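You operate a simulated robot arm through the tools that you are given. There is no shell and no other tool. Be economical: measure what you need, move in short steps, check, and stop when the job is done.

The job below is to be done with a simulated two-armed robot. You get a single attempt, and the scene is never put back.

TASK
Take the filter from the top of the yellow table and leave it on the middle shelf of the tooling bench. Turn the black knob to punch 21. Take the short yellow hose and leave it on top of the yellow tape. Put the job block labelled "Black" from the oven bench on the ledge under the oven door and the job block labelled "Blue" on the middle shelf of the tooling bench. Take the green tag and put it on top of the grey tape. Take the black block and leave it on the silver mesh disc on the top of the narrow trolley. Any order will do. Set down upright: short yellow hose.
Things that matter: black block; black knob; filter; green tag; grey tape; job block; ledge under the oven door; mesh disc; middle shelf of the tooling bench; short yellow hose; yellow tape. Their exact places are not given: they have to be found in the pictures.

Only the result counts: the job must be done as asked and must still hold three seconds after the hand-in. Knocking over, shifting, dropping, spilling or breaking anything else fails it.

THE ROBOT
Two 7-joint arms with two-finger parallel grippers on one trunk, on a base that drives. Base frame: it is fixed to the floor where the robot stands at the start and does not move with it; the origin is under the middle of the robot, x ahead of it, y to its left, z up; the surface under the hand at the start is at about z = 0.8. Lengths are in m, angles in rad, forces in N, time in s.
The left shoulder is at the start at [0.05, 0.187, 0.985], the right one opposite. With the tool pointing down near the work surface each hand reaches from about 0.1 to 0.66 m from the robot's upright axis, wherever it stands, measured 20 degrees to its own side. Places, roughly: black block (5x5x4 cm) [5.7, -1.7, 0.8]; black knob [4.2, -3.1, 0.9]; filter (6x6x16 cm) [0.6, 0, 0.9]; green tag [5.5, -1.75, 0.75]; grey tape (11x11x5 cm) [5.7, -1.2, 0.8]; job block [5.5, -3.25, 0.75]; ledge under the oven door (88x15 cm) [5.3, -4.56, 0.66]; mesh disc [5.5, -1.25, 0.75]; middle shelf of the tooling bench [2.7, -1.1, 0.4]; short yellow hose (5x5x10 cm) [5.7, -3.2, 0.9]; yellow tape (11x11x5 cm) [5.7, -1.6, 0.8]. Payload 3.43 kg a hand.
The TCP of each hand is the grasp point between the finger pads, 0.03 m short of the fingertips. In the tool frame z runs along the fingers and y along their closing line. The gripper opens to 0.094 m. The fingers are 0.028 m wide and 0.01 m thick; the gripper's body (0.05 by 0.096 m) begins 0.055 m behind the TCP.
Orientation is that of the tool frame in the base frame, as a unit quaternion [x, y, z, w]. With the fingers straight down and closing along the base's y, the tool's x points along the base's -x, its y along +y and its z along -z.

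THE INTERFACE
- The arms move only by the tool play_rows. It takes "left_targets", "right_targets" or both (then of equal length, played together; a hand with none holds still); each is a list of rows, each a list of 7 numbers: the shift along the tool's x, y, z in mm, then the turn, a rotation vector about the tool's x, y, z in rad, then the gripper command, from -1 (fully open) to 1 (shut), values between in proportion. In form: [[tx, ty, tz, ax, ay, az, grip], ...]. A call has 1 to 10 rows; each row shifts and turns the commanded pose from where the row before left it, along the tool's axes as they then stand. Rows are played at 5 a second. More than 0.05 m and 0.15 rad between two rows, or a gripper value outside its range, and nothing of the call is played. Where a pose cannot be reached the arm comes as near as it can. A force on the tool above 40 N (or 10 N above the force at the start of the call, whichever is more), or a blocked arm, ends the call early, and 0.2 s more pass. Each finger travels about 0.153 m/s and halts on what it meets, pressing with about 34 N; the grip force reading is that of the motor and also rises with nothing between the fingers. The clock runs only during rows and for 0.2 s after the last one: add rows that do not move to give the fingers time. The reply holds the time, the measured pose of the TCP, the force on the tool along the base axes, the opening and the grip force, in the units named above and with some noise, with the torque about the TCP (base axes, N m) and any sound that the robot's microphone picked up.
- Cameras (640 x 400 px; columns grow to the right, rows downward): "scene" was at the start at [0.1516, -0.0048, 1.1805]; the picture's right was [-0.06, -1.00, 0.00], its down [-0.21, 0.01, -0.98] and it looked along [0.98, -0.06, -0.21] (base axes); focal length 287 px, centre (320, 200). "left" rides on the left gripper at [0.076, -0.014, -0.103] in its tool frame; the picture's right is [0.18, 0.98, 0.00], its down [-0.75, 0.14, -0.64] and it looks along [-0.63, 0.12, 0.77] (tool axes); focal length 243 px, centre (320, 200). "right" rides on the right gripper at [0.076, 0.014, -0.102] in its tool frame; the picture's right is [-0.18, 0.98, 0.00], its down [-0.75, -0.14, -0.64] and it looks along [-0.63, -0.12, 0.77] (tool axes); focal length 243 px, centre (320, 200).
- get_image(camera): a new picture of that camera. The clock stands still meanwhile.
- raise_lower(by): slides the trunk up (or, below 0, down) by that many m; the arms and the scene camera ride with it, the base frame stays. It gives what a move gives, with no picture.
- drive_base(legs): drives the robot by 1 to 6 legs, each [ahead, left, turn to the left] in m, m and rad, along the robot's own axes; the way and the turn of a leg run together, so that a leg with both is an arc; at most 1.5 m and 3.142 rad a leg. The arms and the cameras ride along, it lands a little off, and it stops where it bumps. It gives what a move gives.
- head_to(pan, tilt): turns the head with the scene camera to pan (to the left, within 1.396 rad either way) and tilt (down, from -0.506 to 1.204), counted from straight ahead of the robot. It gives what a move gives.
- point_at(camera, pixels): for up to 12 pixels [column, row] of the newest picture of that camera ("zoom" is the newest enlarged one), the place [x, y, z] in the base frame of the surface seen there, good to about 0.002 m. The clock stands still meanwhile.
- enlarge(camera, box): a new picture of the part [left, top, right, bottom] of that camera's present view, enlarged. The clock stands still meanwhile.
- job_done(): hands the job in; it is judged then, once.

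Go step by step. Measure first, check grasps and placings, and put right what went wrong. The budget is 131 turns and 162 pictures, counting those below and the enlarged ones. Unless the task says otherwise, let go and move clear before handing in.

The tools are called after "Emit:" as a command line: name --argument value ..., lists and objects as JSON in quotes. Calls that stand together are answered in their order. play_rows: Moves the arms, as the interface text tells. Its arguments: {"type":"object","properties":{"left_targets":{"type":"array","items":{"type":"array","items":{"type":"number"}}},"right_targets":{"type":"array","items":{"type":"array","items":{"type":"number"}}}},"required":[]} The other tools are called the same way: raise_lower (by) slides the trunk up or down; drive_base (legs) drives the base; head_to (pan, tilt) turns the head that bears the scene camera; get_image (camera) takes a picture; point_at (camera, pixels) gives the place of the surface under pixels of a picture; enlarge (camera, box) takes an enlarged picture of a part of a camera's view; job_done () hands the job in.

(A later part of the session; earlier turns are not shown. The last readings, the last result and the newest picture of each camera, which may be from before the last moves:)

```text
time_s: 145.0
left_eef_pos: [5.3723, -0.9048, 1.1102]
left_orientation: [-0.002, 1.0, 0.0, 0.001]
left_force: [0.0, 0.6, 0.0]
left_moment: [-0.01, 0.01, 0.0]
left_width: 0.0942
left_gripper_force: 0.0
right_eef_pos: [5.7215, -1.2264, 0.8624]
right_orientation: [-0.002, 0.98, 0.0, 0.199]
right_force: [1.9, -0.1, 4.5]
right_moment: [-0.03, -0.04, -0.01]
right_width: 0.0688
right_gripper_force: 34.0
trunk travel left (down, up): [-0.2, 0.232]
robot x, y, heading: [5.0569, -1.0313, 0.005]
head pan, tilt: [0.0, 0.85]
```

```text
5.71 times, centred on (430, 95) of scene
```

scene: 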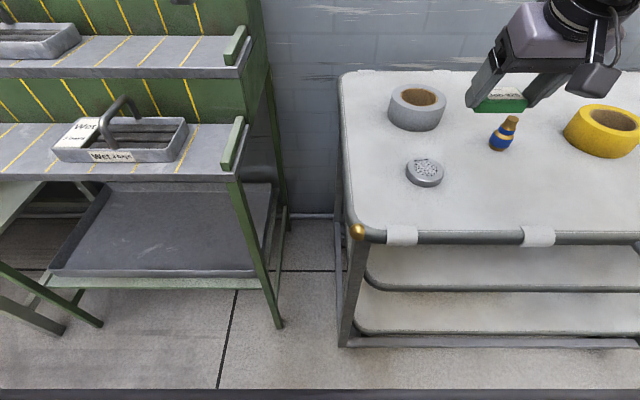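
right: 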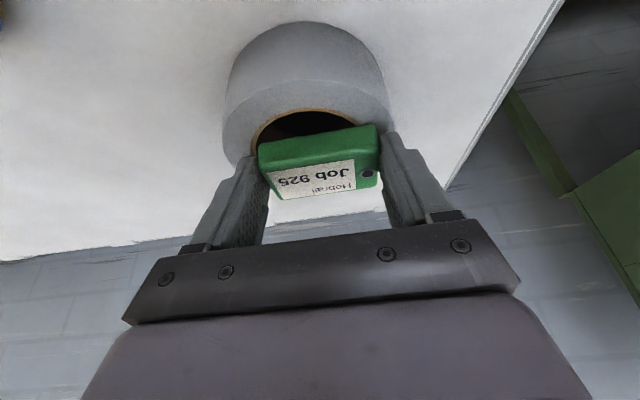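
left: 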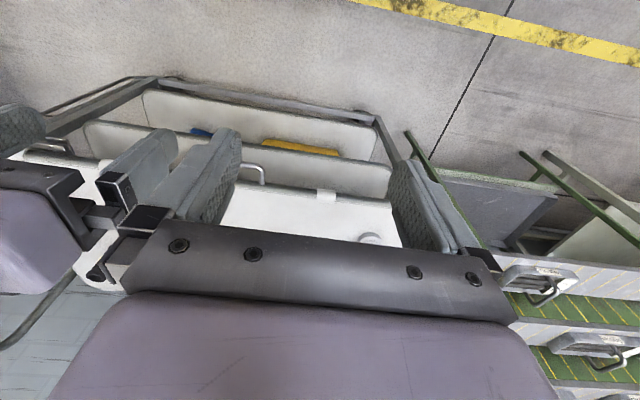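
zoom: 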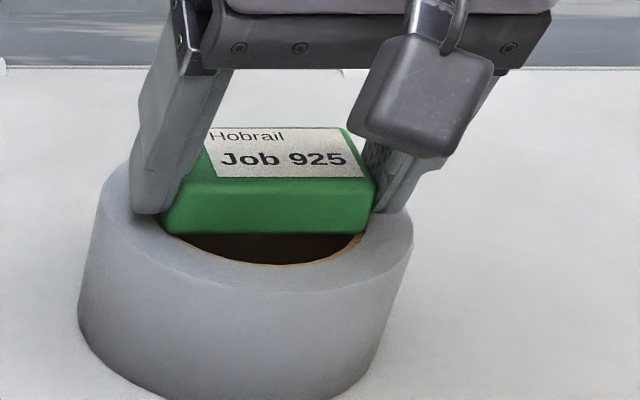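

Both views now agree that the -y corners overlap less (about 2 mm against 5 mm). One more 2 mm shift.

Emit:
play_rows --right_targets '[[-1.2, 0, -2.8, 0, 0, 0, 1], [0, -2, 0, 0, 0, 0, 1], [1.3, 0, 3.1, 0, 0, 0, 1], [0, 0, 0, 0, 0, 0, 1]]'

Emit:
enlarge --camera "right" --box '[210, 10, 410, 210]'

Emit:
enlarge --camera "scene" --box '[380, 60, 480, 130]'

```text
time_s: 146.0
left_eef_pos: [5.3716, -0.905, 1.1112]
left_orientation: [-0.003, 1.0, 0.0, 0.0]
left_force: [-0.4, 0.4, 0.2]
left_moment: [-0.01, 0.02, 0.02]
left_width: 0.0939
left_gripper_force: 0.1
right_eef_pos: [5.7217, -1.2296, 0.8634]
right_orientation: [-0.001, 0.98, 0.0, 0.2]
right_force: [-1.4, 0.2, 9.8]
right_moment: [0.01, 0.01, 0.01]
right_width: 0.069
right_gripper_force: 34.0
trunk travel left (down, up): [-0.2, 0.232]
robot x, y, heading: [5.0519, -1.0346, 0.009]
head pan, tilt: [0.0, 0.85]
```

```text
2.00 times, centred on (310, 110) of right
```

zoom: 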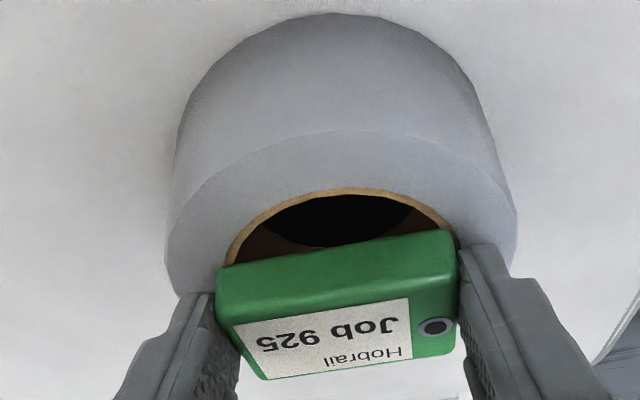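

```text
5.71 times, centred on (430, 95) of scene
```

zoom: 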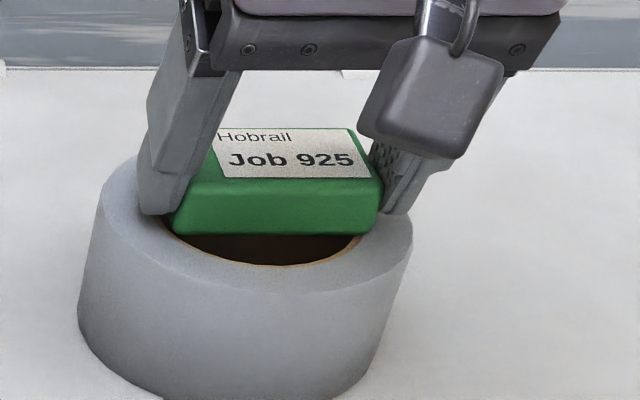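

Slightly overshot. I shift back 1.2 mm.

Emit:
play_rows --right_targets '[[-1.2, 0, -2.8, 0, 0, 0, 1], [0, 1.2, 0, 0, 0, 0, 1], [1.2, 0, 2.8, 0, 0, 0, 1], [0, 0, 0, 0, 0, 0, 1]]'

Emit:
enlarge --camera "right" --box '[210, 10, 410, 210]'

Emit:
enlarge --camera "scene" --box '[380, 60, 480, 130]'

```text
time_s: 147.0
left_eef_pos: [5.3715, -0.9059, 1.1102]
left_orientation: [-0.003, 1.0, 0.001, 0.0]
left_force: [0.6, -0.2, 0.5]
left_moment: [0.01, 0.02, 0.03]
left_width: 0.094
left_gripper_force: 0.0
right_eef_pos: [5.7217, -1.2297, 0.8631]
right_orientation: [-0.002, 0.979, 0.001, 0.202]
right_force: [1.2, -3.5, 13.0]
right_moment: [-0.13, -0.14, -0.08]
right_width: 0.0688
right_gripper_force: 33.9
trunk travel left (down, up): [-0.2, 0.232]
robot x, y, heading: [5.0564, -1.0309, -0.0]
head pan, tilt: [0.0, 0.85]
```

```text
2.00 times, centred on (310, 110) of right
```

zoom: 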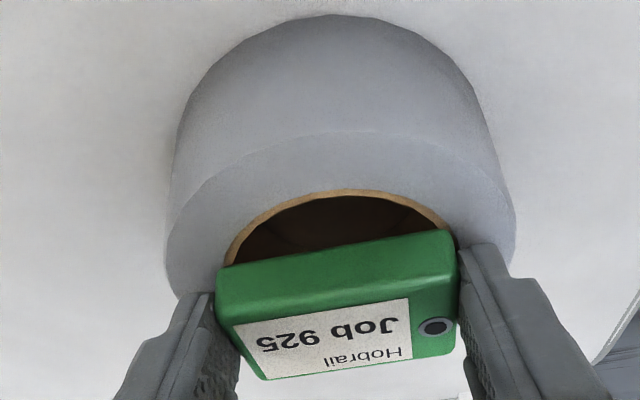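

```text
5.71 times, centred on (430, 95) of scene
```

zoom: 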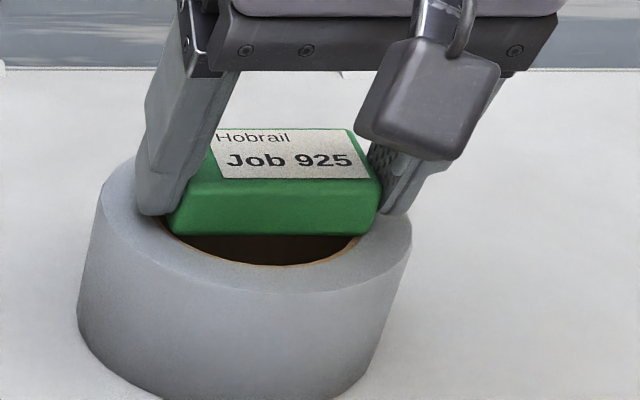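

Now fairly centred and firmly borne (13 N). I ease off and open.

Emit:
play_rows --right_targets '[[-0.6, 0, -1.4, 0, 0, 0, 1], [0, 0, 0, 0, 0, 0, -0.2], [0, 0, 0, 0, 0, 0, -1], [0, 0, 0, 0, 0, 0, -1]]'

Emit:
enlarge --camera "scene" --box '[380, 60, 480, 130]'

```text
time_s: 148.0
left_eef_pos: [5.3732, -0.9055, 1.1087]
left_orientation: [-0.003, 1.0, -0.001, 0.0]
left_force: [0.5, 0.6, 0.5]
left_moment: [0.0, -0.02, 0.0]
left_width: 0.094
left_gripper_force: 0.0
right_eef_pos: [5.7203, -1.2291, 0.8602]
right_orientation: [-0.003, 0.981, 0.0, 0.196]
right_force: [0.1, -0.3, -0.4]
right_moment: [0.01, 0.03, -0.03]
right_width: 0.094
right_gripper_force: 0.0
trunk travel left (down, up): [-0.2, 0.232]
robot x, y, heading: [5.0551, -1.0308, 0.007]
head pan, tilt: [0.0, 0.85]
```

```text
5.71 times, centred on (430, 95) of scene
```

zoom: 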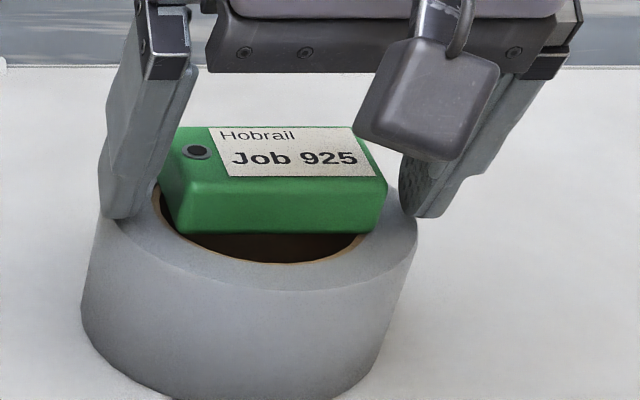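

The tag rests on the rim but sits a bit to the right. I measure both again.

Emit:
point_at --camera "zoom" --pixels '[[180, 222], [383, 222], [190, 190], [385, 190], [100, 230], [416, 235], [412, 225], [360, 240], [180, 232], [158, 215], [250, 290]]'

Emit:
enlarge --camera "right" --box '[210, 10, 410, 210]'

Emit:
point_at --camera "zoom" --pixels '[[220, 285], [455, 255], [225, 262], [450, 240], [175, 230], [510, 215], [170, 250], [514, 235]]'

```text
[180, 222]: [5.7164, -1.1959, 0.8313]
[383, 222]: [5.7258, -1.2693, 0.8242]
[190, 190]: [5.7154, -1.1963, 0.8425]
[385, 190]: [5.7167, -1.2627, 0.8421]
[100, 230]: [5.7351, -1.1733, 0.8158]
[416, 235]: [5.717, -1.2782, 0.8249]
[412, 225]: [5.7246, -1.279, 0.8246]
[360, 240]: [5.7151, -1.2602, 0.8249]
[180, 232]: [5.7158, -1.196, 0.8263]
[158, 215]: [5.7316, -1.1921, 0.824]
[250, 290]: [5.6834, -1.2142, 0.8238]
```

```text
2.00 times, centred on (310, 110) of right
```

zoom: 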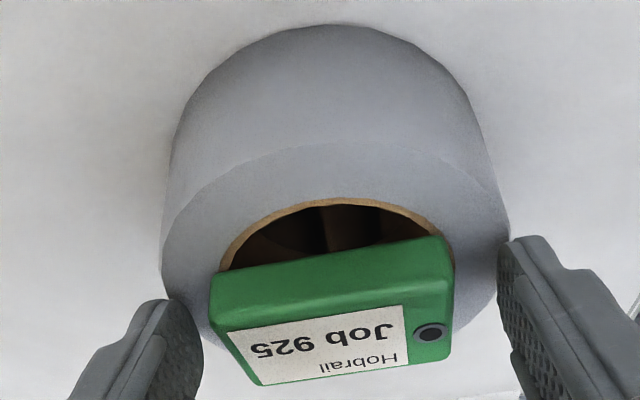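

```text
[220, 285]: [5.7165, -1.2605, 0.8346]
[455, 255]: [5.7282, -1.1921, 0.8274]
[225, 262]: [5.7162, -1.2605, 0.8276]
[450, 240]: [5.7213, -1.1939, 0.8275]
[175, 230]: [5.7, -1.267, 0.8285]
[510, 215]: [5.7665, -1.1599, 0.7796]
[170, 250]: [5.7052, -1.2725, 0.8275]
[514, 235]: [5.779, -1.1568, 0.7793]
```

By the wrist view the tag overlaps the rim at both ends ((210,270) and (447,240)) and lies flat, so I leave it. I lift off and go back for the black block.

Emit:
play_rows --right_targets '[[-13, 0, -30.7, 0, 0, 0, -1], [-13, 0, -30.7, 0, 0, 0, -1], [-13, 0, -30.7, 0, 0, 0, -1], [0, 0, 0, 0, 0, 0, -1]]'

Emit:
drive_base --legs '[[0, -0.5, -0.006]]'

Emit:
get_image --camera "scene"

Emit:
get_image --camera "right"

```text
time_s: 149.0
left_eef_pos: [5.3729, -0.9056, 1.1105]
left_orientation: [-0.003, 1.0, 0.0, 0.0]
left_force: [0.4, -0.4, -0.5]
left_moment: [-0.02, 0.03, 0.02]
left_width: 0.0942
left_gripper_force: 0.1
right_eef_pos: [5.7214, -1.2293, 0.9659]
right_orientation: [-0.002, 0.98, 0.0, 0.198]
right_force: [-0.3, -0.4, 0.1]
right_moment: [-0.03, 0.0, 0.02]
right_width: 0.0942
right_gripper_force: 0.0
trunk travel left (down, up): [-0.2, 0.232]
robot x, y, heading: [5.0561, -1.0332, 0.004]
head pan, tilt: [0.0, 0.85]
```

```text
time_s: 153.9
left_eef_pos: [5.3772, -1.4064, 1.1105]
left_orientation: [-0.006, 1.0, 0.0, 0.0]
left_force: [-0.5, 0.2, -0.1]
left_moment: [0.01, -0.01, 0.01]
left_width: 0.0937
left_gripper_force: 0.0
right_eef_pos: [5.7284, -1.7252, 0.9649]
right_orientation: [-0.007, 0.98, 0.002, 0.199]
right_force: [-0.4, -0.2, -0.7]
right_moment: [-0.01, -0.03, -0.03]
right_width: 0.0937
right_gripper_force: 0.0
trunk travel left (down, up): [-0.2, 0.232]
robot x, y, heading: [5.0574, -1.5371, 0.017]
head pan, tilt: [0.0, 0.85]
```

```text
98 pictures are left
```

scene: 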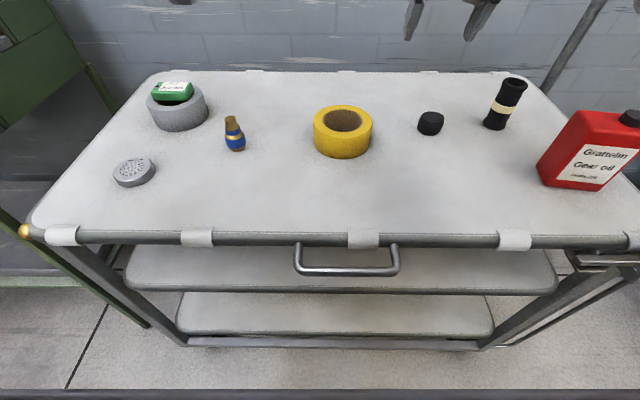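

```text
97 pictures are left
```

right: 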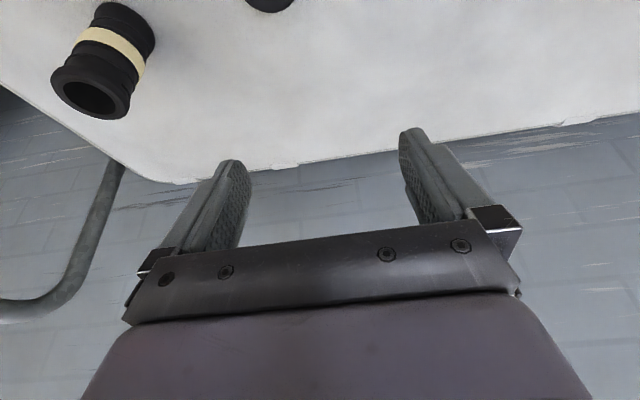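

The tag sits flat on the tape at (172,92). Now I move the hand above the black block.

Emit:
play_rows --right_targets '[[31, -10.2, 22, 0, 0, 0, -1], [31, -10.2, 22, 0, 0, 0, -1], [0, 0, 0, 0, 0, 0, -1]]'

Emit:
get_image --camera "right"

Emit:
enlarge --camera "scene" --box '[380, 60, 520, 160]'

```text
time_s: 154.7
left_eef_pos: [5.376, -1.4063, 1.1108]
left_orientation: [-0.007, 1.0, -0.001, 0.0]
left_force: [0.6, -0.5, -0.1]
left_moment: [0.04, 0.0, 0.02]
left_width: 0.0942
left_gripper_force: 0.1
right_eef_pos: [5.6899, -1.7478, 0.9013]
right_orientation: [-0.007, 0.98, 0.001, 0.199]
right_force: [0.0, 1.2, 0.2]
right_moment: [0.0, 0.0, -0.03]
right_width: 0.094
right_gripper_force: 0.1
trunk travel left (down, up): [-0.2, 0.232]
robot x, y, heading: [5.0575, -1.5346, 0.014]
head pan, tilt: [0.0, 0.85]
```

```text
96 pictures are left
```

right: 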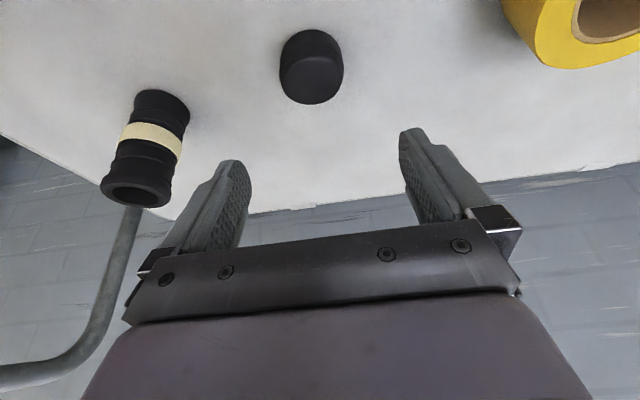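

```text
4.00 times, centred on (450, 110) of scene
```

zoom: 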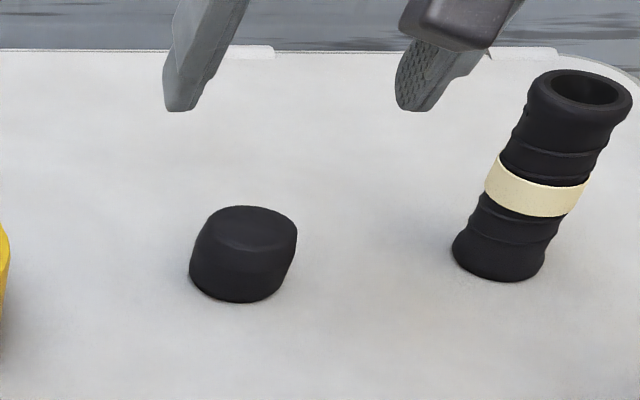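

I measure the block from above.

Emit:
point_at --camera "right" --pixels '[[283, 70], [341, 70], [312, 35], [310, 98], [312, 80], [190, 130], [175, 190]]'

```text
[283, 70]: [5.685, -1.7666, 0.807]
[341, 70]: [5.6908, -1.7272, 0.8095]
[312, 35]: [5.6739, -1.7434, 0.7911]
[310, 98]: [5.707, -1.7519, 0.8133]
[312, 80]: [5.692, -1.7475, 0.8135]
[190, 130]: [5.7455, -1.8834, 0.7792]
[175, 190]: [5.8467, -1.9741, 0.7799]
```

Centre (5.695, -1.747). I descend and grip.

Emit:
play_rows --right_targets '[[18.5, 0, 37.2, 0, 0, 0, -1], [18.5, 0, 37.2, 0, 0, 0, -1], [0, 0, 0, 0, 0, 0, -1], [0, 0, 0, 0, 0, 0, 1], [0, 0, 0, 0, 0, 0, 1], [0, 0, 0, 0, 0, 0, 1]]'

Emit:
get_image --camera "right"

```text
time_s: 156.1
left_eef_pos: [5.3766, -1.4049, 1.1108]
left_orientation: [-0.006, 1.0, 0.001, -0.001]
left_force: [0.4, 0.9, 0.2]
left_moment: [-0.02, 0.01, -0.02]
left_width: 0.094
left_gripper_force: 0.0
right_eef_pos: [5.6872, -1.7468, 0.8159]
right_orientation: [-0.007, 0.98, 0.001, 0.199]
right_force: [0.0, -0.1, -0.7]
right_moment: [-0.02, -0.01, 0.03]
right_width: 0.0491
right_gripper_force: 33.9
trunk travel left (down, up): [-0.2, 0.232]
robot x, y, heading: [5.0595, -1.5336, 0.011]
head pan, tilt: [0.0, 0.85]
```

```text
94 pictures are left
```

right: 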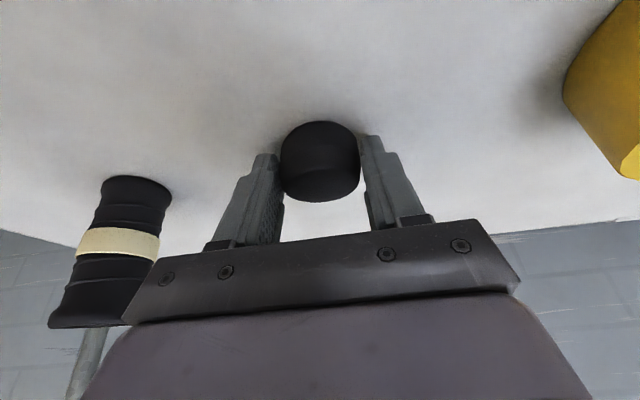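

Gripped (0.049). I lift, pull back to the disc's depth and strafe left.

Emit:
play_rows --right_targets '[[-15.6, 0, -36.8, 0, 0, 0, 1], [-15.6, 0, -36.8, 0, 0, 0, 1], [-15.6, 0, -36.8, 0, 0, 0, 1], [42, 0, -18, 0, 0, 0, 1], [42, 0, -18, 0, 0, 0, 1], [42, 0, -18, 0, 0, 0, 1], [0, 0, 0, 0, 0, 0, 1]]'

Emit:
drive_base --legs '[[0, 0.5, -0.01]]'

Emit:
get_image --camera "right"

Emit:
get_image --camera "scene"

```text
time_s: 157.7
left_eef_pos: [5.3756, -1.4055, 1.1103]
left_orientation: [-0.005, 1.0, 0.0, 0.0]
left_force: [-0.4, -0.7, 0.4]
left_moment: [0.0, 0.01, 0.0]
left_width: 0.094
left_gripper_force: 0.1
right_eef_pos: [5.5492, -1.7513, 0.9401]
right_orientation: [-0.006, 0.98, 0.001, 0.198]
right_force: [0.2, 0.1, -0.8]
right_moment: [0.03, -0.02, 0.0]
right_width: 0.0493
right_gripper_force: 34.3
trunk travel left (down, up): [-0.2, 0.232]
robot x, y, heading: [5.0596, -1.5352, 0.018]
head pan, tilt: [0.0, 0.85]
```

```text
time_s: 162.5
left_eef_pos: [5.3705, -0.9199, 1.1102]
left_orientation: [-0.005, 1.0, 0.0, 0.001]
left_force: [0.6, 0.3, -0.4]
left_moment: [-0.03, 0.01, 0.02]
left_width: 0.0941
left_gripper_force: 0.1
right_eef_pos: [5.5433, -1.2641, 0.9396]
right_orientation: [-0.006, 0.98, 0.001, 0.199]
right_force: [0.2, 1.2, -0.6]
right_moment: [-0.05, -0.01, -0.01]
right_width: 0.0492
right_gripper_force: 34.7
trunk travel left (down, up): [-0.2, 0.232]
robot x, y, heading: [5.0514, -1.0467, 0.012]
head pan, tilt: [0.0, 0.85]
```

```text
93 pictures are left
```

right: 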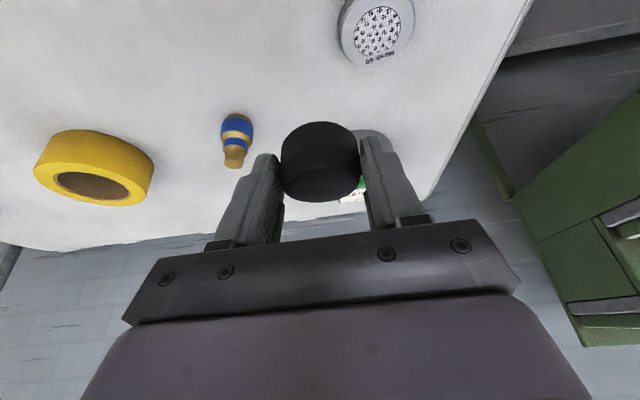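

```text
92 pictures are left
```

scene: 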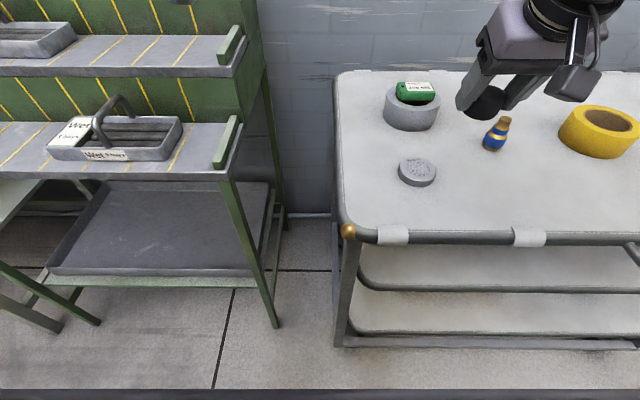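

I measure the disc's rim.

Emit:
point_at --camera "scene" --pixels '[[400, 168], [434, 169], [417, 160], [417, 178], [417, 169]]'

Emit:
point_at --camera "right" --pixels '[[345, 25], [410, 18], [377, 4], [380, 55], [378, 30]]'

```text
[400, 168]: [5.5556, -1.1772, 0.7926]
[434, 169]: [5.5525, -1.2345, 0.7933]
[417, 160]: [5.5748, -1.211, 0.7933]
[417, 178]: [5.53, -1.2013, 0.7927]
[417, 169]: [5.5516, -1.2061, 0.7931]
```

```text
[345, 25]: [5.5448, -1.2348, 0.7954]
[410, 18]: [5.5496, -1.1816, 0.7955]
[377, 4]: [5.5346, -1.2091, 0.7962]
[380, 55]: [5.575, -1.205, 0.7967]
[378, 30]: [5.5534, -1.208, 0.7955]
```

Disc centre (5.553, -1.207), top 0.794. I bring the block over it and down close.

Emit:
play_rows --right_targets '[[0, 28, 0, 0, 0, 0, 1], [0, 29, 0, 0, 0, 0, 1], [17, 0, 41, 0, 0, 0, 1], [17, 0, 41, 0, 0, 0, 1], [0, 0, 0, 0, 0, 0, 1]]'

Emit:
enlarge --camera "scene" --box '[360, 100, 500, 200]'

Emit:
enlarge --camera "right" --box '[220, 10, 420, 210]'

```text
time_s: 163.7
left_eef_pos: [5.3703, -0.919, 1.11]
left_orientation: [-0.006, 1.0, 0.0, 0.001]
left_force: [-0.7, -0.2, -0.4]
left_moment: [-0.02, 0.01, 0.01]
left_width: 0.0941
left_gripper_force: 0.1
right_eef_pos: [5.5465, -1.2045, 0.8477]
right_orientation: [-0.005, 0.98, 0.001, 0.199]
right_force: [-0.5, 0.3, -0.9]
right_moment: [0.02, 0.01, -0.01]
right_width: 0.049
right_gripper_force: 33.8
trunk travel left (down, up): [-0.2, 0.232]
robot x, y, heading: [5.0515, -1.0477, 0.016]
head pan, tilt: [0.0, 0.85]
```

```text
4.00 times, centred on (430, 150) of scene
```

zoom: 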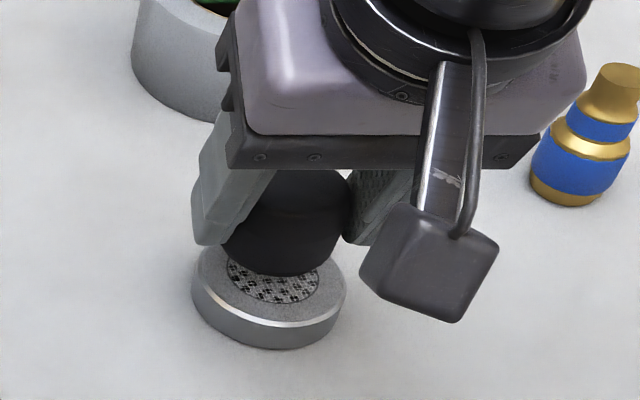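

```text
2.00 times, centred on (320, 110) of right
```

zoom: 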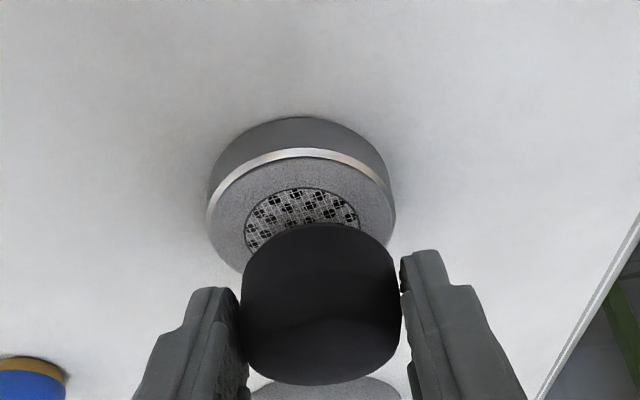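

I shift 2.5 mm to -y and lower to contact.

Emit:
play_rows --right_targets '[[2.3, -2.5, -1, 0, 0, 0, 1], [4.3, 0, 10.1, 0, 0, 0, 1], [1, 0, 2.3, 0, 0, 0, 1], [0, 0, 0, 0, 0, 0, 1]]'

Emit:
enlarge --camera "scene" --box '[360, 100, 500, 200]'

```text
time_s: 164.7
left_eef_pos: [5.3704, -0.9205, 1.1107]
left_orientation: [-0.004, 1.0, 0.0, 0.0]
left_force: [-0.3, -0.2, 0.2]
left_moment: [0.0, 0.0, 0.0]
left_width: 0.094
left_gripper_force: 0.1
right_eef_pos: [5.5416, -1.2088, 0.837]
right_orientation: [-0.006, 0.98, 0.001, 0.198]
right_force: [0.2, -0.2, -1.0]
right_moment: [-0.02, -0.01, -0.02]
right_width: 0.0488
right_gripper_force: 34.4
trunk travel left (down, up): [-0.2, 0.232]
robot x, y, heading: [5.0569, -1.0485, 0.011]
head pan, tilt: [0.0, 0.85]
```

```text
4.00 times, centred on (430, 150) of scene
```

zoom: 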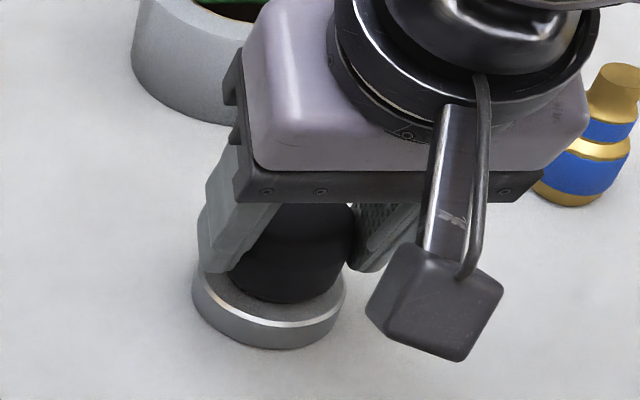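

Parallax aside, it is over the disc. I lower the last few mm.

Emit:
play_rows --right_targets '[[1.2, 0, 2.8, 0, 0, 0, 1], [0, 0, 0, 0, 0, 0, 1]]'

```text
time_s: 165.3
left_eef_pos: [5.3699, -0.9192, 1.1096]
left_orientation: [-0.005, 1.0, 0.0, 0.0]
left_force: [-0.9, 1.3, 0.4]
left_moment: [0.05, 0.0, 0.01]
left_width: 0.0939
left_gripper_force: 0.0
right_eef_pos: [5.541, -1.2086, 0.8345]
right_orientation: [-0.007, 0.98, 0.001, 0.198]
right_force: [-0.2, 0.2, -1.2]
right_moment: [-0.03, -0.01, 0.0]
right_width: 0.0487
right_gripper_force: 33.9
trunk travel left (down, up): [-0.2, 0.232]
robot x, y, heading: [5.0536, -1.0468, 0.012]
head pan, tilt: [0.0, 0.85]
```

Emit:
play_rows --right_targets '[[-0.6, 0.5, 2, 0, 0, 0, 1], [0, 0, 0, 0, 0, 0, 1]]'

Emit:
enlarge --camera "right" --box '[220, 10, 420, 210]'

```text
time_s: 165.9
left_eef_pos: [5.3713, -0.9194, 1.1108]
left_orientation: [-0.005, 1.0, -0.001, 0.0]
left_force: [0.3, 0.2, 0.4]
left_moment: [-0.02, -0.01, -0.01]
left_width: 0.0939
left_gripper_force: 0.0
right_eef_pos: [5.5425, -1.2095, 0.833]
right_orientation: [-0.006, 0.98, 0.001, 0.199]
right_force: [0.2, 0.4, -1.0]
right_moment: [-0.02, 0.02, 0.01]
right_width: 0.0492
right_gripper_force: 33.5
trunk travel left (down, up): [-0.2, 0.232]
robot x, y, heading: [5.0547, -1.0481, 0.012]
head pan, tilt: [0.0, 0.85]
```

```text
2.00 times, centred on (320, 110) of right
```

zoom: 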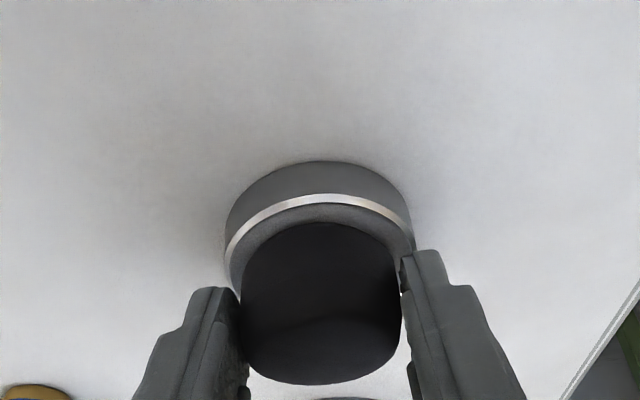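

Well centred. I lower until contact, then release.

Emit:
play_rows --right_targets '[[0.8, 0, 1.9, 0, 0, 0, 1], [0, 0, 0, 0, 0, 0, 1]]'

```text
time_s: 166.5
left_eef_pos: [5.37, -0.9187, 1.1102]
left_orientation: [-0.006, 1.0, 0.0, 0.0]
left_force: [0.3, 0.0, 0.0]
left_moment: [0.0, 0.02, -0.01]
left_width: 0.094
left_gripper_force: 0.0
right_eef_pos: [5.5419, -1.2092, 0.8324]
right_orientation: [-0.007, 0.98, 0.001, 0.2]
right_force: [-0.7, 0.5, 1.9]
right_moment: [0.0, -0.03, 0.05]
right_width: 0.0489
right_gripper_force: 34.2
trunk travel left (down, up): [-0.2, 0.232]
robot x, y, heading: [5.056, -1.0485, 0.009]
head pan, tilt: [0.0, 0.85]
```

Contact is beginning. I open and lift away straight up.

Emit:
play_rows --right_targets '[[0.4, 0, 0.9, 0, 0, 0, 1], [0, 0, 0, 0, 0, 0, 0], [0, 0, 0, 0, 0, 0, -1], [0, 0, 0, 0, 0, 0, -1], [-13, 0, -30.7, 0, 0, 0, -1], [-13, 0, -30.7, 0, 0, 0, -1], [-13, 0, -30.7, 0, 0, 0, -1], [-13, 0, -30.7, 0, 0, 0, -1]]'

Emit:
get_image --camera "scene"

```text
time_s: 168.3
left_eef_pos: [5.3705, -0.9188, 1.1113]
left_orientation: [-0.005, 1.0, 0.0, 0.0]
left_force: [0.2, 0.4, 0.3]
left_moment: [-0.01, 0.0, -0.01]
left_width: 0.094
left_gripper_force: 0.1
right_eef_pos: [5.5421, -1.2064, 0.9653]
right_orientation: [-0.007, 0.98, 0.001, 0.198]
right_force: [0.6, -0.1, -0.1]
right_moment: [-0.02, 0.0, 0.0]
right_width: 0.0938
right_gripper_force: 0.1
trunk travel left (down, up): [-0.2, 0.232]
robot x, y, heading: [5.0556, -1.0474, 0.008]
head pan, tilt: [0.0, 0.85]
```

```text
87 pictures are left
```

scene: 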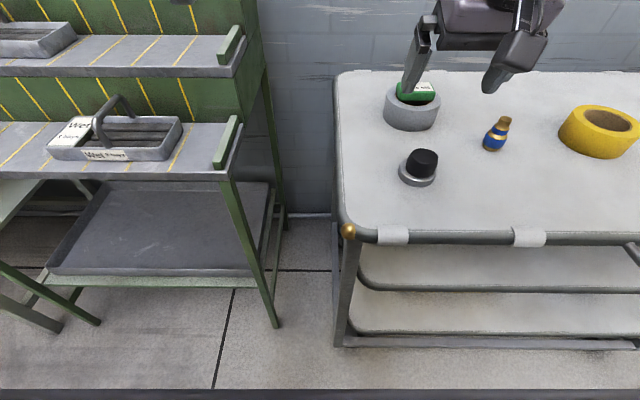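

The black block sits on the disc. Next is the oven bench: I back off and strafe right to about y -3.2.

Emit:
drive_base --legs '[[-0.33, 0, -0.008], [0, -1.1, 0], [0, -1.05, 0]]'

Emit:
head_to --pan 0 --tilt 0.5

Emit:
get_image --camera "scene"

```text
time_s: 189.8
left_eef_pos: [5.0563, -3.1416, 1.1093]
left_orientation: [-0.007, 1.0, 0.0, 0.001]
left_force: [0.6, -0.1, -0.3]
left_moment: [0.01, -0.02, 0.05]
left_width: 0.0939
left_gripper_force: 0.1
right_eef_pos: [5.2301, -3.4277, 0.9662]
right_orientation: [-0.009, 0.98, 0.003, 0.198]
right_force: [0.0, -0.2, 0.6]
right_moment: [-0.02, -0.03, 0.03]
right_width: 0.0941
right_gripper_force: 0.0
trunk travel left (down, up): [-0.2, 0.232]
robot x, y, heading: [4.7416, -3.2689, 0.018]
head pan, tilt: [0.0, 0.85]
```

```text
time_s: 190.6
left_eef_pos: [5.0579, -3.1422, 1.1095]
left_orientation: [-0.008, 1.0, 0.0, 0.0]
left_force: [0.2, 0.3, 0.0]
left_moment: [-0.03, -0.02, 0.0]
left_width: 0.0939
left_gripper_force: 0.0
right_eef_pos: [5.2304, -3.4288, 0.965]
right_orientation: [-0.008, 0.98, 0.002, 0.199]
right_force: [0.1, -0.1, 0.7]
right_moment: [0.03, -0.01, -0.02]
right_width: 0.0942
right_gripper_force: 0.1
trunk travel left (down, up): [-0.2, 0.232]
robot x, y, heading: [4.7425, -3.2715, 0.021]
head pan, tilt: [0.0, 0.499]
```

```text
86 pictures are left
```

scene: 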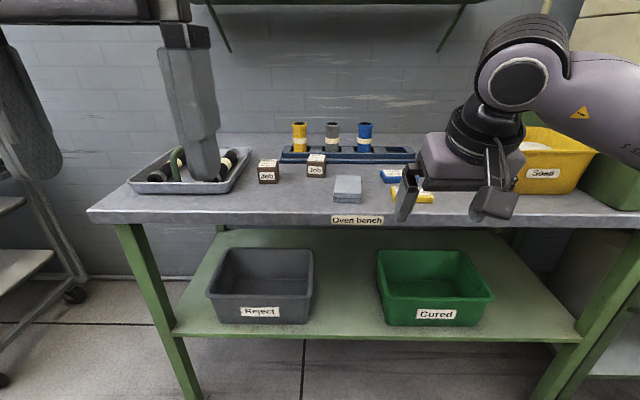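

The hoses stand in a blue holder, and two brown blocks are at (268,172) and (316,165). I zoom to read labels.

Emit:
enlarge --camera "scene" --box '[240, 110, 450, 230]'

Emit:
enlarge --camera "scene" --box '[250, 145, 340, 200]'

```text
3.05 times, centred on (345, 170) of scene
```

zoom: 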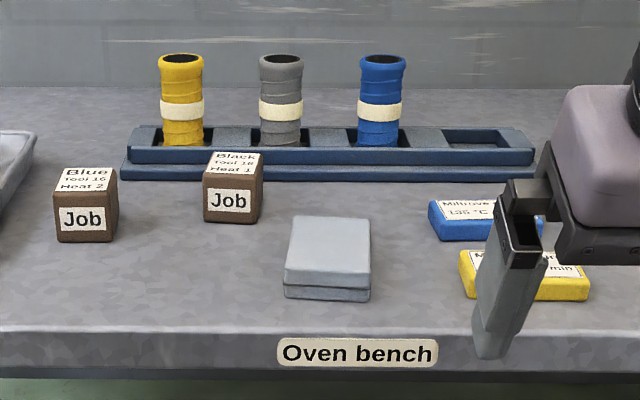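

```text
7.11 times, centred on (295, 172) of scene
```

zoom: 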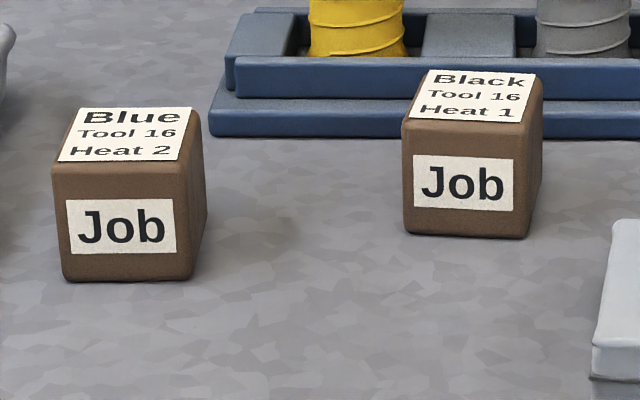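

Left block is "Blue", right one is "Black". I measure both blocks, the yellow hose and the bench.

Emit:
point_at --camera "zoom" --pixels '[[75, 110], [190, 110], [60, 158], [178, 158], [120, 275], [430, 75], [535, 75], [408, 118], [520, 120], [470, 230], [300, 200], [470, 300]]'

Emit:
point_at --camera "scene" --pixels '[[300, 124], [293, 135], [307, 135], [300, 152], [300, 125], [285, 158], [357, 219], [90, 215], [392, 178], [300, 222], [346, 180], [300, 140]]'

```text
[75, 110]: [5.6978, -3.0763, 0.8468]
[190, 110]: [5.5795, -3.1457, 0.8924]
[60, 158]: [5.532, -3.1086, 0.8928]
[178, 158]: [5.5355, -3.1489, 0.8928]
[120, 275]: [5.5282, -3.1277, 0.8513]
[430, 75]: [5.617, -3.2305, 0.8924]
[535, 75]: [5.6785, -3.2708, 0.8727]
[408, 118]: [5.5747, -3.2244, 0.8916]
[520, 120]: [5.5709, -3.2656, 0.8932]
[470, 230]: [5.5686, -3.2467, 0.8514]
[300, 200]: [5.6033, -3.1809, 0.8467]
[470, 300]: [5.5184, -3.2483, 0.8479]
```

```text
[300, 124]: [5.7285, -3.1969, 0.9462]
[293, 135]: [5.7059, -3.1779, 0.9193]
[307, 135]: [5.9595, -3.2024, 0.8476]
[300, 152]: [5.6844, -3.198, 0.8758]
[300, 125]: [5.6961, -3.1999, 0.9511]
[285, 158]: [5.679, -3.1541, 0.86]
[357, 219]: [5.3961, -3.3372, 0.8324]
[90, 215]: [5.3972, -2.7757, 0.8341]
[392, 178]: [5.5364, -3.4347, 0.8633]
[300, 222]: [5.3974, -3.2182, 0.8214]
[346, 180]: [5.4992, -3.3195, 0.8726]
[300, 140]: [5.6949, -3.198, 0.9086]
```

Blue's centre is about (5.554, -3.128) and Black's (5.592, -3.247), with the bench top at z 0.847. I raise the right hand, tilt the left one 0.75 rad, and drive up to the bench.

Emit:
play_rows --right_targets '[[-13, 0, -30.7, 0, 0, 0, -1], [-13, 0, -30.7, 0, 0, 0, -1], [-13, 0, -30.7, 0, 0, 0, -1], [0, 0, 0, 0, 0, 0, -1], [0, 0, 0, 0, 0, 0, -1]]' --left_targets '[[0, 0, 0, 0, -0.15, 0, -1], [0, 0, 0, 0, -0.15, 0, -1], [0, 0, 0, 0, -0.15, 0, -1], [0, 0, 0, 0, -0.15, 0, -1], [0, 0, 0, 0, -0.15, 0, -1]]'

Emit:
drive_base --legs '[[0.26, 0.03, -0.021]]'

Emit:
head_to --pan 0 --tilt 0.75

Emit:
get_image --camera "scene"

```text
time_s: 191.8
left_eef_pos: [5.0642, -3.1358, 1.1155]
left_orientation: [-0.032, 0.933, -0.006, 0.357]
left_force: [0.2, 0.2, 0.8]
left_moment: [0.05, 0.0, 0.0]
left_width: 0.0941
left_gripper_force: 0.0
right_eef_pos: [5.2296, -3.4291, 1.0653]
right_orientation: [-0.009, 0.98, 0.002, 0.198]
right_force: [0.3, 0.0, 0.1]
right_moment: [0.02, 0.05, 0.0]
right_width: 0.0939
right_gripper_force: 0.1
trunk travel left (down, up): [-0.2, 0.232]
robot x, y, heading: [4.744, -3.27, 0.019]
head pan, tilt: [0.0, 0.499]
```

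```text
time_s: 193.7
left_eef_pos: [5.3327, -3.1087, 1.1156]
left_orientation: [-0.017, 0.933, -0.011, 0.359]
left_force: [-0.2, -0.3, 0.8]
left_moment: [0.0, 0.01, 0.01]
left_width: 0.0939
left_gripper_force: 0.1
right_eef_pos: [5.4937, -3.4041, 1.0657]
right_orientation: [0.002, 0.98, 0.0, 0.199]
right_force: [0.6, 0.3, -0.5]
right_moment: [-0.01, -0.01, -0.04]
right_width: 0.0941
right_gripper_force: 0.1
trunk travel left (down, up): [-0.2, 0.232]
robot x, y, heading: [5.0071, -3.2347, -0.002]
head pan, tilt: [0.0, 0.499]
```

```text
time_s: 194.5
left_eef_pos: [5.3323, -3.1098, 1.1156]
left_orientation: [-0.016, 0.933, -0.01, 0.36]
left_force: [1.5, 0.0, 0.4]
left_moment: [0.03, 0.01, -0.03]
left_width: 0.0941
left_gripper_force: 0.0
right_eef_pos: [5.4934, -3.4049, 1.0656]
right_orientation: [0.002, 0.98, 0.0, 0.198]
right_force: [-0.2, -0.1, -0.2]
right_moment: [0.0, 0.02, 0.0]
right_width: 0.0938
right_gripper_force: 0.0
trunk travel left (down, up): [-0.2, 0.232]
robot x, y, heading: [5.0054, -3.2375, -0.001]
head pan, tilt: [0.0, 0.75]
```

```text
83 pictures are left
```

scene: 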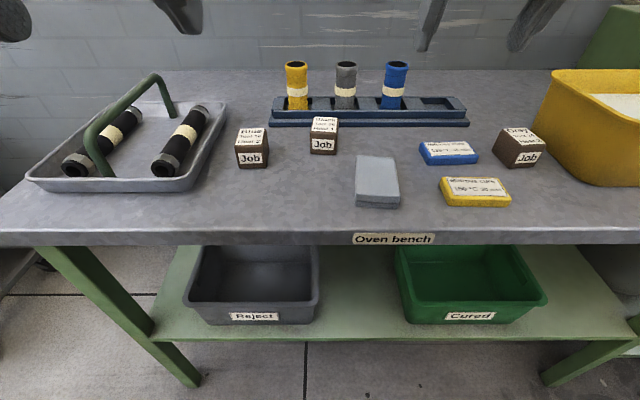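

A third block, Grey, is at the right, to be left alone. I measure Blue and Black precisely from here.

Emit:
enlarge --camera "scene" --box '[220, 50, 360, 180]'

Emit:
point_at --camera "scene" --pixels '[[241, 130], [266, 130], [238, 141], [266, 141], [251, 135], [313, 119], [337, 119], [311, 131], [336, 131], [324, 125], [296, 66], [206, 120]]'

```text
3.08 times, centred on (290, 115) of scene
```

zoom: 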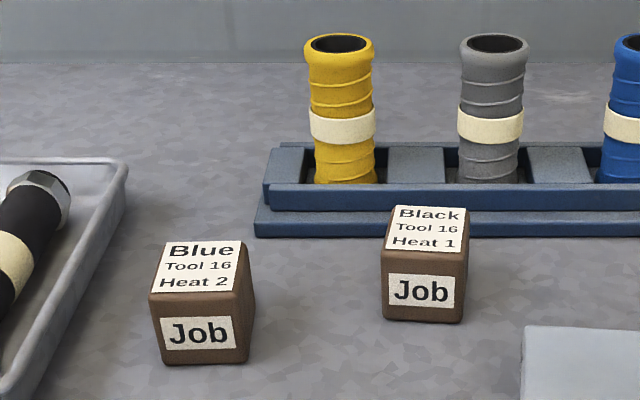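

```text
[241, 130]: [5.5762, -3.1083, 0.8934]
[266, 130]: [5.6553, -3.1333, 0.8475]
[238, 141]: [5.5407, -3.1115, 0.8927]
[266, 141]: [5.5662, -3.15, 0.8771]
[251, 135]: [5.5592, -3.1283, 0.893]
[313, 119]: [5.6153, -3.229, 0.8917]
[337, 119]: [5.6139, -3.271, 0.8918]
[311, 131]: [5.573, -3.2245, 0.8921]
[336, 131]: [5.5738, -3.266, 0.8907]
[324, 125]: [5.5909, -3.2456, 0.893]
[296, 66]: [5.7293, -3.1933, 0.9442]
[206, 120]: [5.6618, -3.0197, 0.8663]
```

I move the left hand to a stand-off before the Blue block.

Emit:
play_rows --left_targets '[[0.3, -3.6, 43, 0, 0, 0, -1], [0.3, -3.6, 43, 0, 0, 0, -1], [0.3, -3.6, 43, 0, 0, 0, -1], [0.3, -3.6, 43, 0, 0, 0, -1], [0.3, -3.6, 43, 0, 0, 0, -1], [0, 0, 0, 0, 0, 0, -1]]'

Emit:
get_image --camera "left"

Emit:
get_image --camera "scene"

```text
time_s: 195.9
left_eef_pos: [5.4757, -3.1278, 0.9557]
left_orientation: [-0.018, 0.933, -0.01, 0.359]
left_force: [0.5, 0.2, -0.2]
left_moment: [0.05, -0.03, -0.04]
left_width: 0.0943
left_gripper_force: 0.1
right_eef_pos: [5.4939, -3.4045, 1.0664]
right_orientation: [0.002, 0.98, 0.0, 0.197]
right_force: [0.2, 0.3, 0.1]
right_moment: [-0.01, -0.02, 0.0]
right_width: 0.0941
right_gripper_force: 0.1
trunk travel left (down, up): [-0.2, 0.232]
robot x, y, heading: [5.0052, -3.2377, -0.001]
head pan, tilt: [0.0, 0.75]
```

```text
81 pictures are left
```

left: 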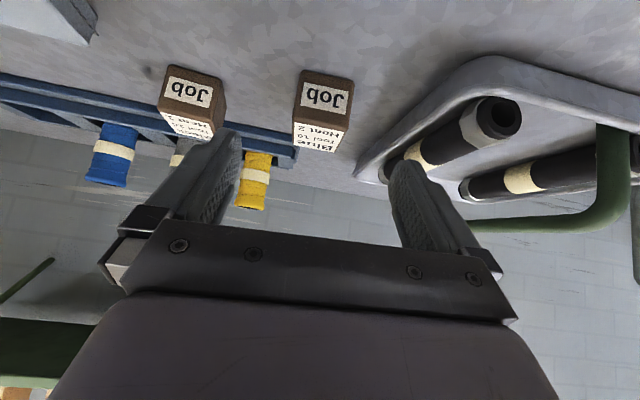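

```text
80 pictures are left
```

scene: 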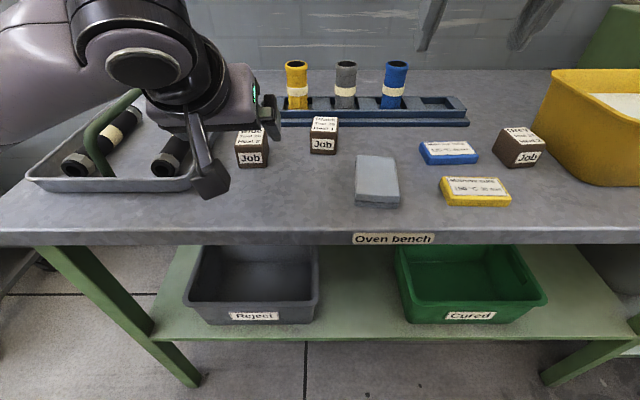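

Aligned. I advance along the fingers and grip Blue.

Emit:
play_rows --left_targets '[[-0.7, 0, 40, 0, 0, 0, -1], [-0.7, 0, 40, 0, 0, 0, -1], [-0.6, 0, 19, 0, 0, 0, -1], [0, 0, 0, 0, 0, 0, -1], [0, 0, 0, 0, 0, 0, 1], [0, 0, 0, 0, 0, 0, 1], [0, 0, 0, 0, 0, 0, 1]]'

Emit:
get_image --camera "left"

```text
time_s: 197.5
left_eef_pos: [5.5431, -3.1275, 0.8825]
left_orientation: [-0.019, 0.932, -0.009, 0.361]
left_force: [6.3, 3.4, 12.9]
left_moment: [0.47, -0.33, -0.13]
left_width: 0.05
left_gripper_force: 34.0
right_eef_pos: [5.4929, -3.4052, 1.0669]
right_orientation: [0.002, 0.98, -0.001, 0.199]
right_force: [0.3, 0.1, -0.1]
right_moment: [0.0, -0.02, 0.03]
right_width: 0.0939
right_gripper_force: 0.1
trunk travel left (down, up): [-0.2, 0.232]
robot x, y, heading: [5.0072, -3.2331, -0.006]
head pan, tilt: [0.0, 0.75]
```

```text
79 pictures are left
```

left: 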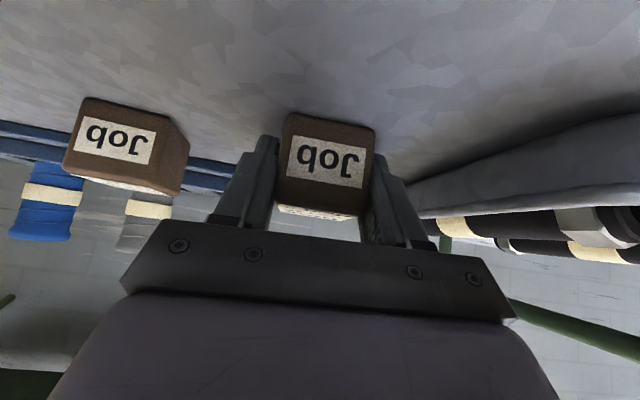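

Blue is held (0.050). I lift it back and look right at the oven's ledge before choosing Black's grip.

Emit:
play_rows --left_targets '[[-27.3, 0, -29.3, 0, 0, 0, 1], [-27.3, 0, -29.3, 0, 0, 0, 1], [-27.3, 0, -29.3, 0, 0, 0, 1], [36.6, 0, -34, 0, 0, 0, 1], [36.6, 0, -34, 0, 0, 0, 1], [36.6, 0, -34, 0, 0, 0, 1], [0, 0, 0, 0, 0, 0, 1]]'

Emit:
head_to --pan -1.0 --tilt 0.35

Emit:
get_image --camera "scene"

```text
time_s: 199.1
left_eef_pos: [5.3955, -3.1333, 1.0067]
left_orientation: [-0.018, 0.933, -0.01, 0.359]
left_force: [0.0, 0.4, -1.2]
left_moment: [-0.01, -0.02, -0.01]
left_width: 0.0497
left_gripper_force: 34.2
right_eef_pos: [5.4931, -3.4039, 1.0658]
right_orientation: [0.002, 0.98, -0.001, 0.198]
right_force: [-0.4, -0.6, -0.5]
right_moment: [-0.03, -0.02, -0.01]
right_width: 0.0939
right_gripper_force: 0.1
trunk travel left (down, up): [-0.2, 0.232]
robot x, y, heading: [5.009, -3.2382, -0.009]
head pan, tilt: [0.0, 0.75]
```

```text
time_s: 200.3
left_eef_pos: [5.3963, -3.1323, 1.0065]
left_orientation: [-0.017, 0.933, -0.01, 0.358]
left_force: [-0.5, -0.3, -1.5]
left_moment: [0.02, 0.01, -0.04]
left_width: 0.0496
left_gripper_force: 34.4
right_eef_pos: [5.4934, -3.4045, 1.067]
right_orientation: [0.002, 0.98, 0.0, 0.198]
right_force: [-1.1, -0.4, 0.0]
right_moment: [-0.03, 0.01, 0.0]
right_width: 0.0939
right_gripper_force: 0.0
trunk travel left (down, up): [-0.2, 0.232]
robot x, y, heading: [5.0122, -3.238, -0.004]
head pan, tilt: [-1.0, 0.351]
```

```text
78 pictures are left
```

scene: 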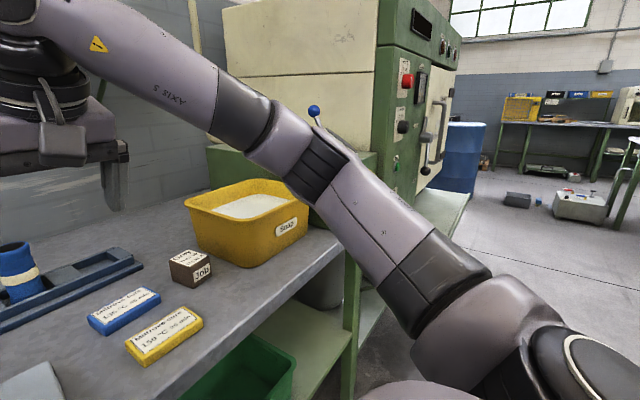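

The oven's front faces -x like the benches, so the right hand's 0.4 rad tilt suits Black. I move the left hand aside and the right one above Black.

Emit:
play_rows --left_targets '[[0, 40, 0, 0, 0, 0, 1], [0, 40, 0, 0, 0, 0, 1], [0, 40, 0, 0, 0, 0, 1], [0, 0, 0, 0, 0, 0, 1], [0, 0, 0, 0, 0, 0, 1], [0, 0, 0, 0, 0, 0, 1], [0, 0, 0, 0, 0, 0, 1]]' --right_targets '[[0, 0, 0, 0, 0, 0, -1], [-10.5, 31.3, 23.3, 0, 0, 0, -1], [-10.5, 31.3, 23.3, 0, 0, 0, -1], [-10.5, 31.3, 23.3, 0, 0, 0, -1], [-10.5, 31.3, 23.3, 0, 0, 0, -1], [-10.5, 31.3, 23.3, 0, 0, 0, -1], [0, 0, 0, 0, 0, 0, -1]]'

Emit:
get_image --camera "right"

Emit:
head_to --pan 0 --tilt 0.75

Emit:
get_image --camera "scene"

```text
time_s: 201.9
left_eef_pos: [5.3921, -3.0123, 1.0014]
left_orientation: [-0.018, 0.933, -0.01, 0.359]
left_force: [0.5, -0.2, 0.1]
left_moment: [0.01, 0.01, 0.0]
left_width: 0.0498
left_gripper_force: 34.0
right_eef_pos: [5.5875, -3.2447, 0.9768]
right_orientation: [0.001, 0.98, -0.001, 0.198]
right_force: [-0.1, -0.2, 0.6]
right_moment: [-0.01, 0.03, 0.02]
right_width: 0.0941
right_gripper_force: 0.1
trunk travel left (down, up): [-0.2, 0.232]
robot x, y, heading: [5.0054, -3.2382, -0.004]
head pan, tilt: [-1.0, 0.351]
```

```text
77 pictures are left
```

right: 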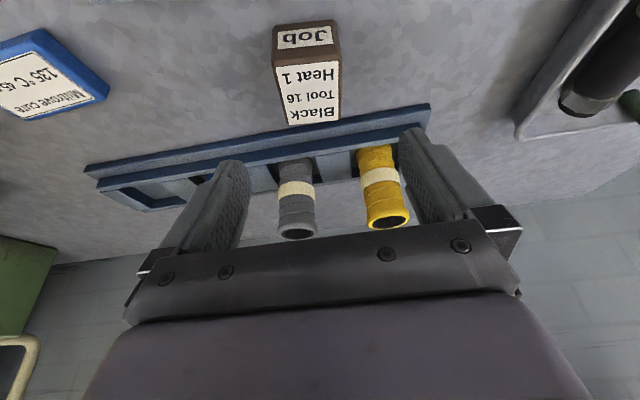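

```text
time_s: 203.2
left_eef_pos: [5.3913, -3.0133, 1.0025]
left_orientation: [-0.018, 0.933, -0.01, 0.359]
left_force: [-0.1, 0.0, -1.5]
left_moment: [-0.02, 0.03, 0.01]
left_width: 0.0499
left_gripper_force: 34.0
right_eef_pos: [5.5875, -3.2452, 0.9776]
right_orientation: [0.002, 0.98, 0.0, 0.199]
right_force: [0.2, 0.3, -0.1]
right_moment: [0.01, 0.01, -0.01]
right_width: 0.094
right_gripper_force: 0.1
trunk travel left (down, up): [-0.2, 0.232]
robot x, y, heading: [5.0087, -3.2348, -0.006]
head pan, tilt: [0.0, 0.75]
```

```text
76 pictures are left
```

scene: 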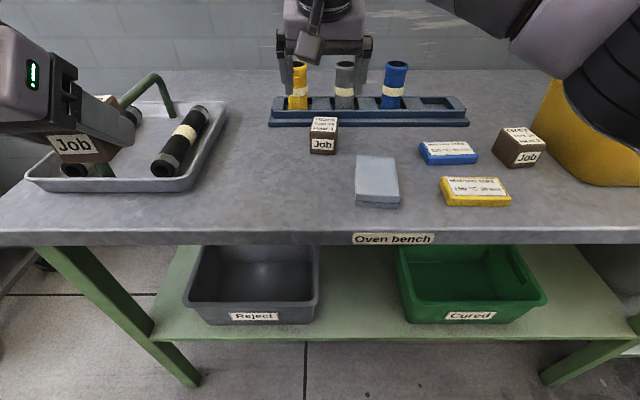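

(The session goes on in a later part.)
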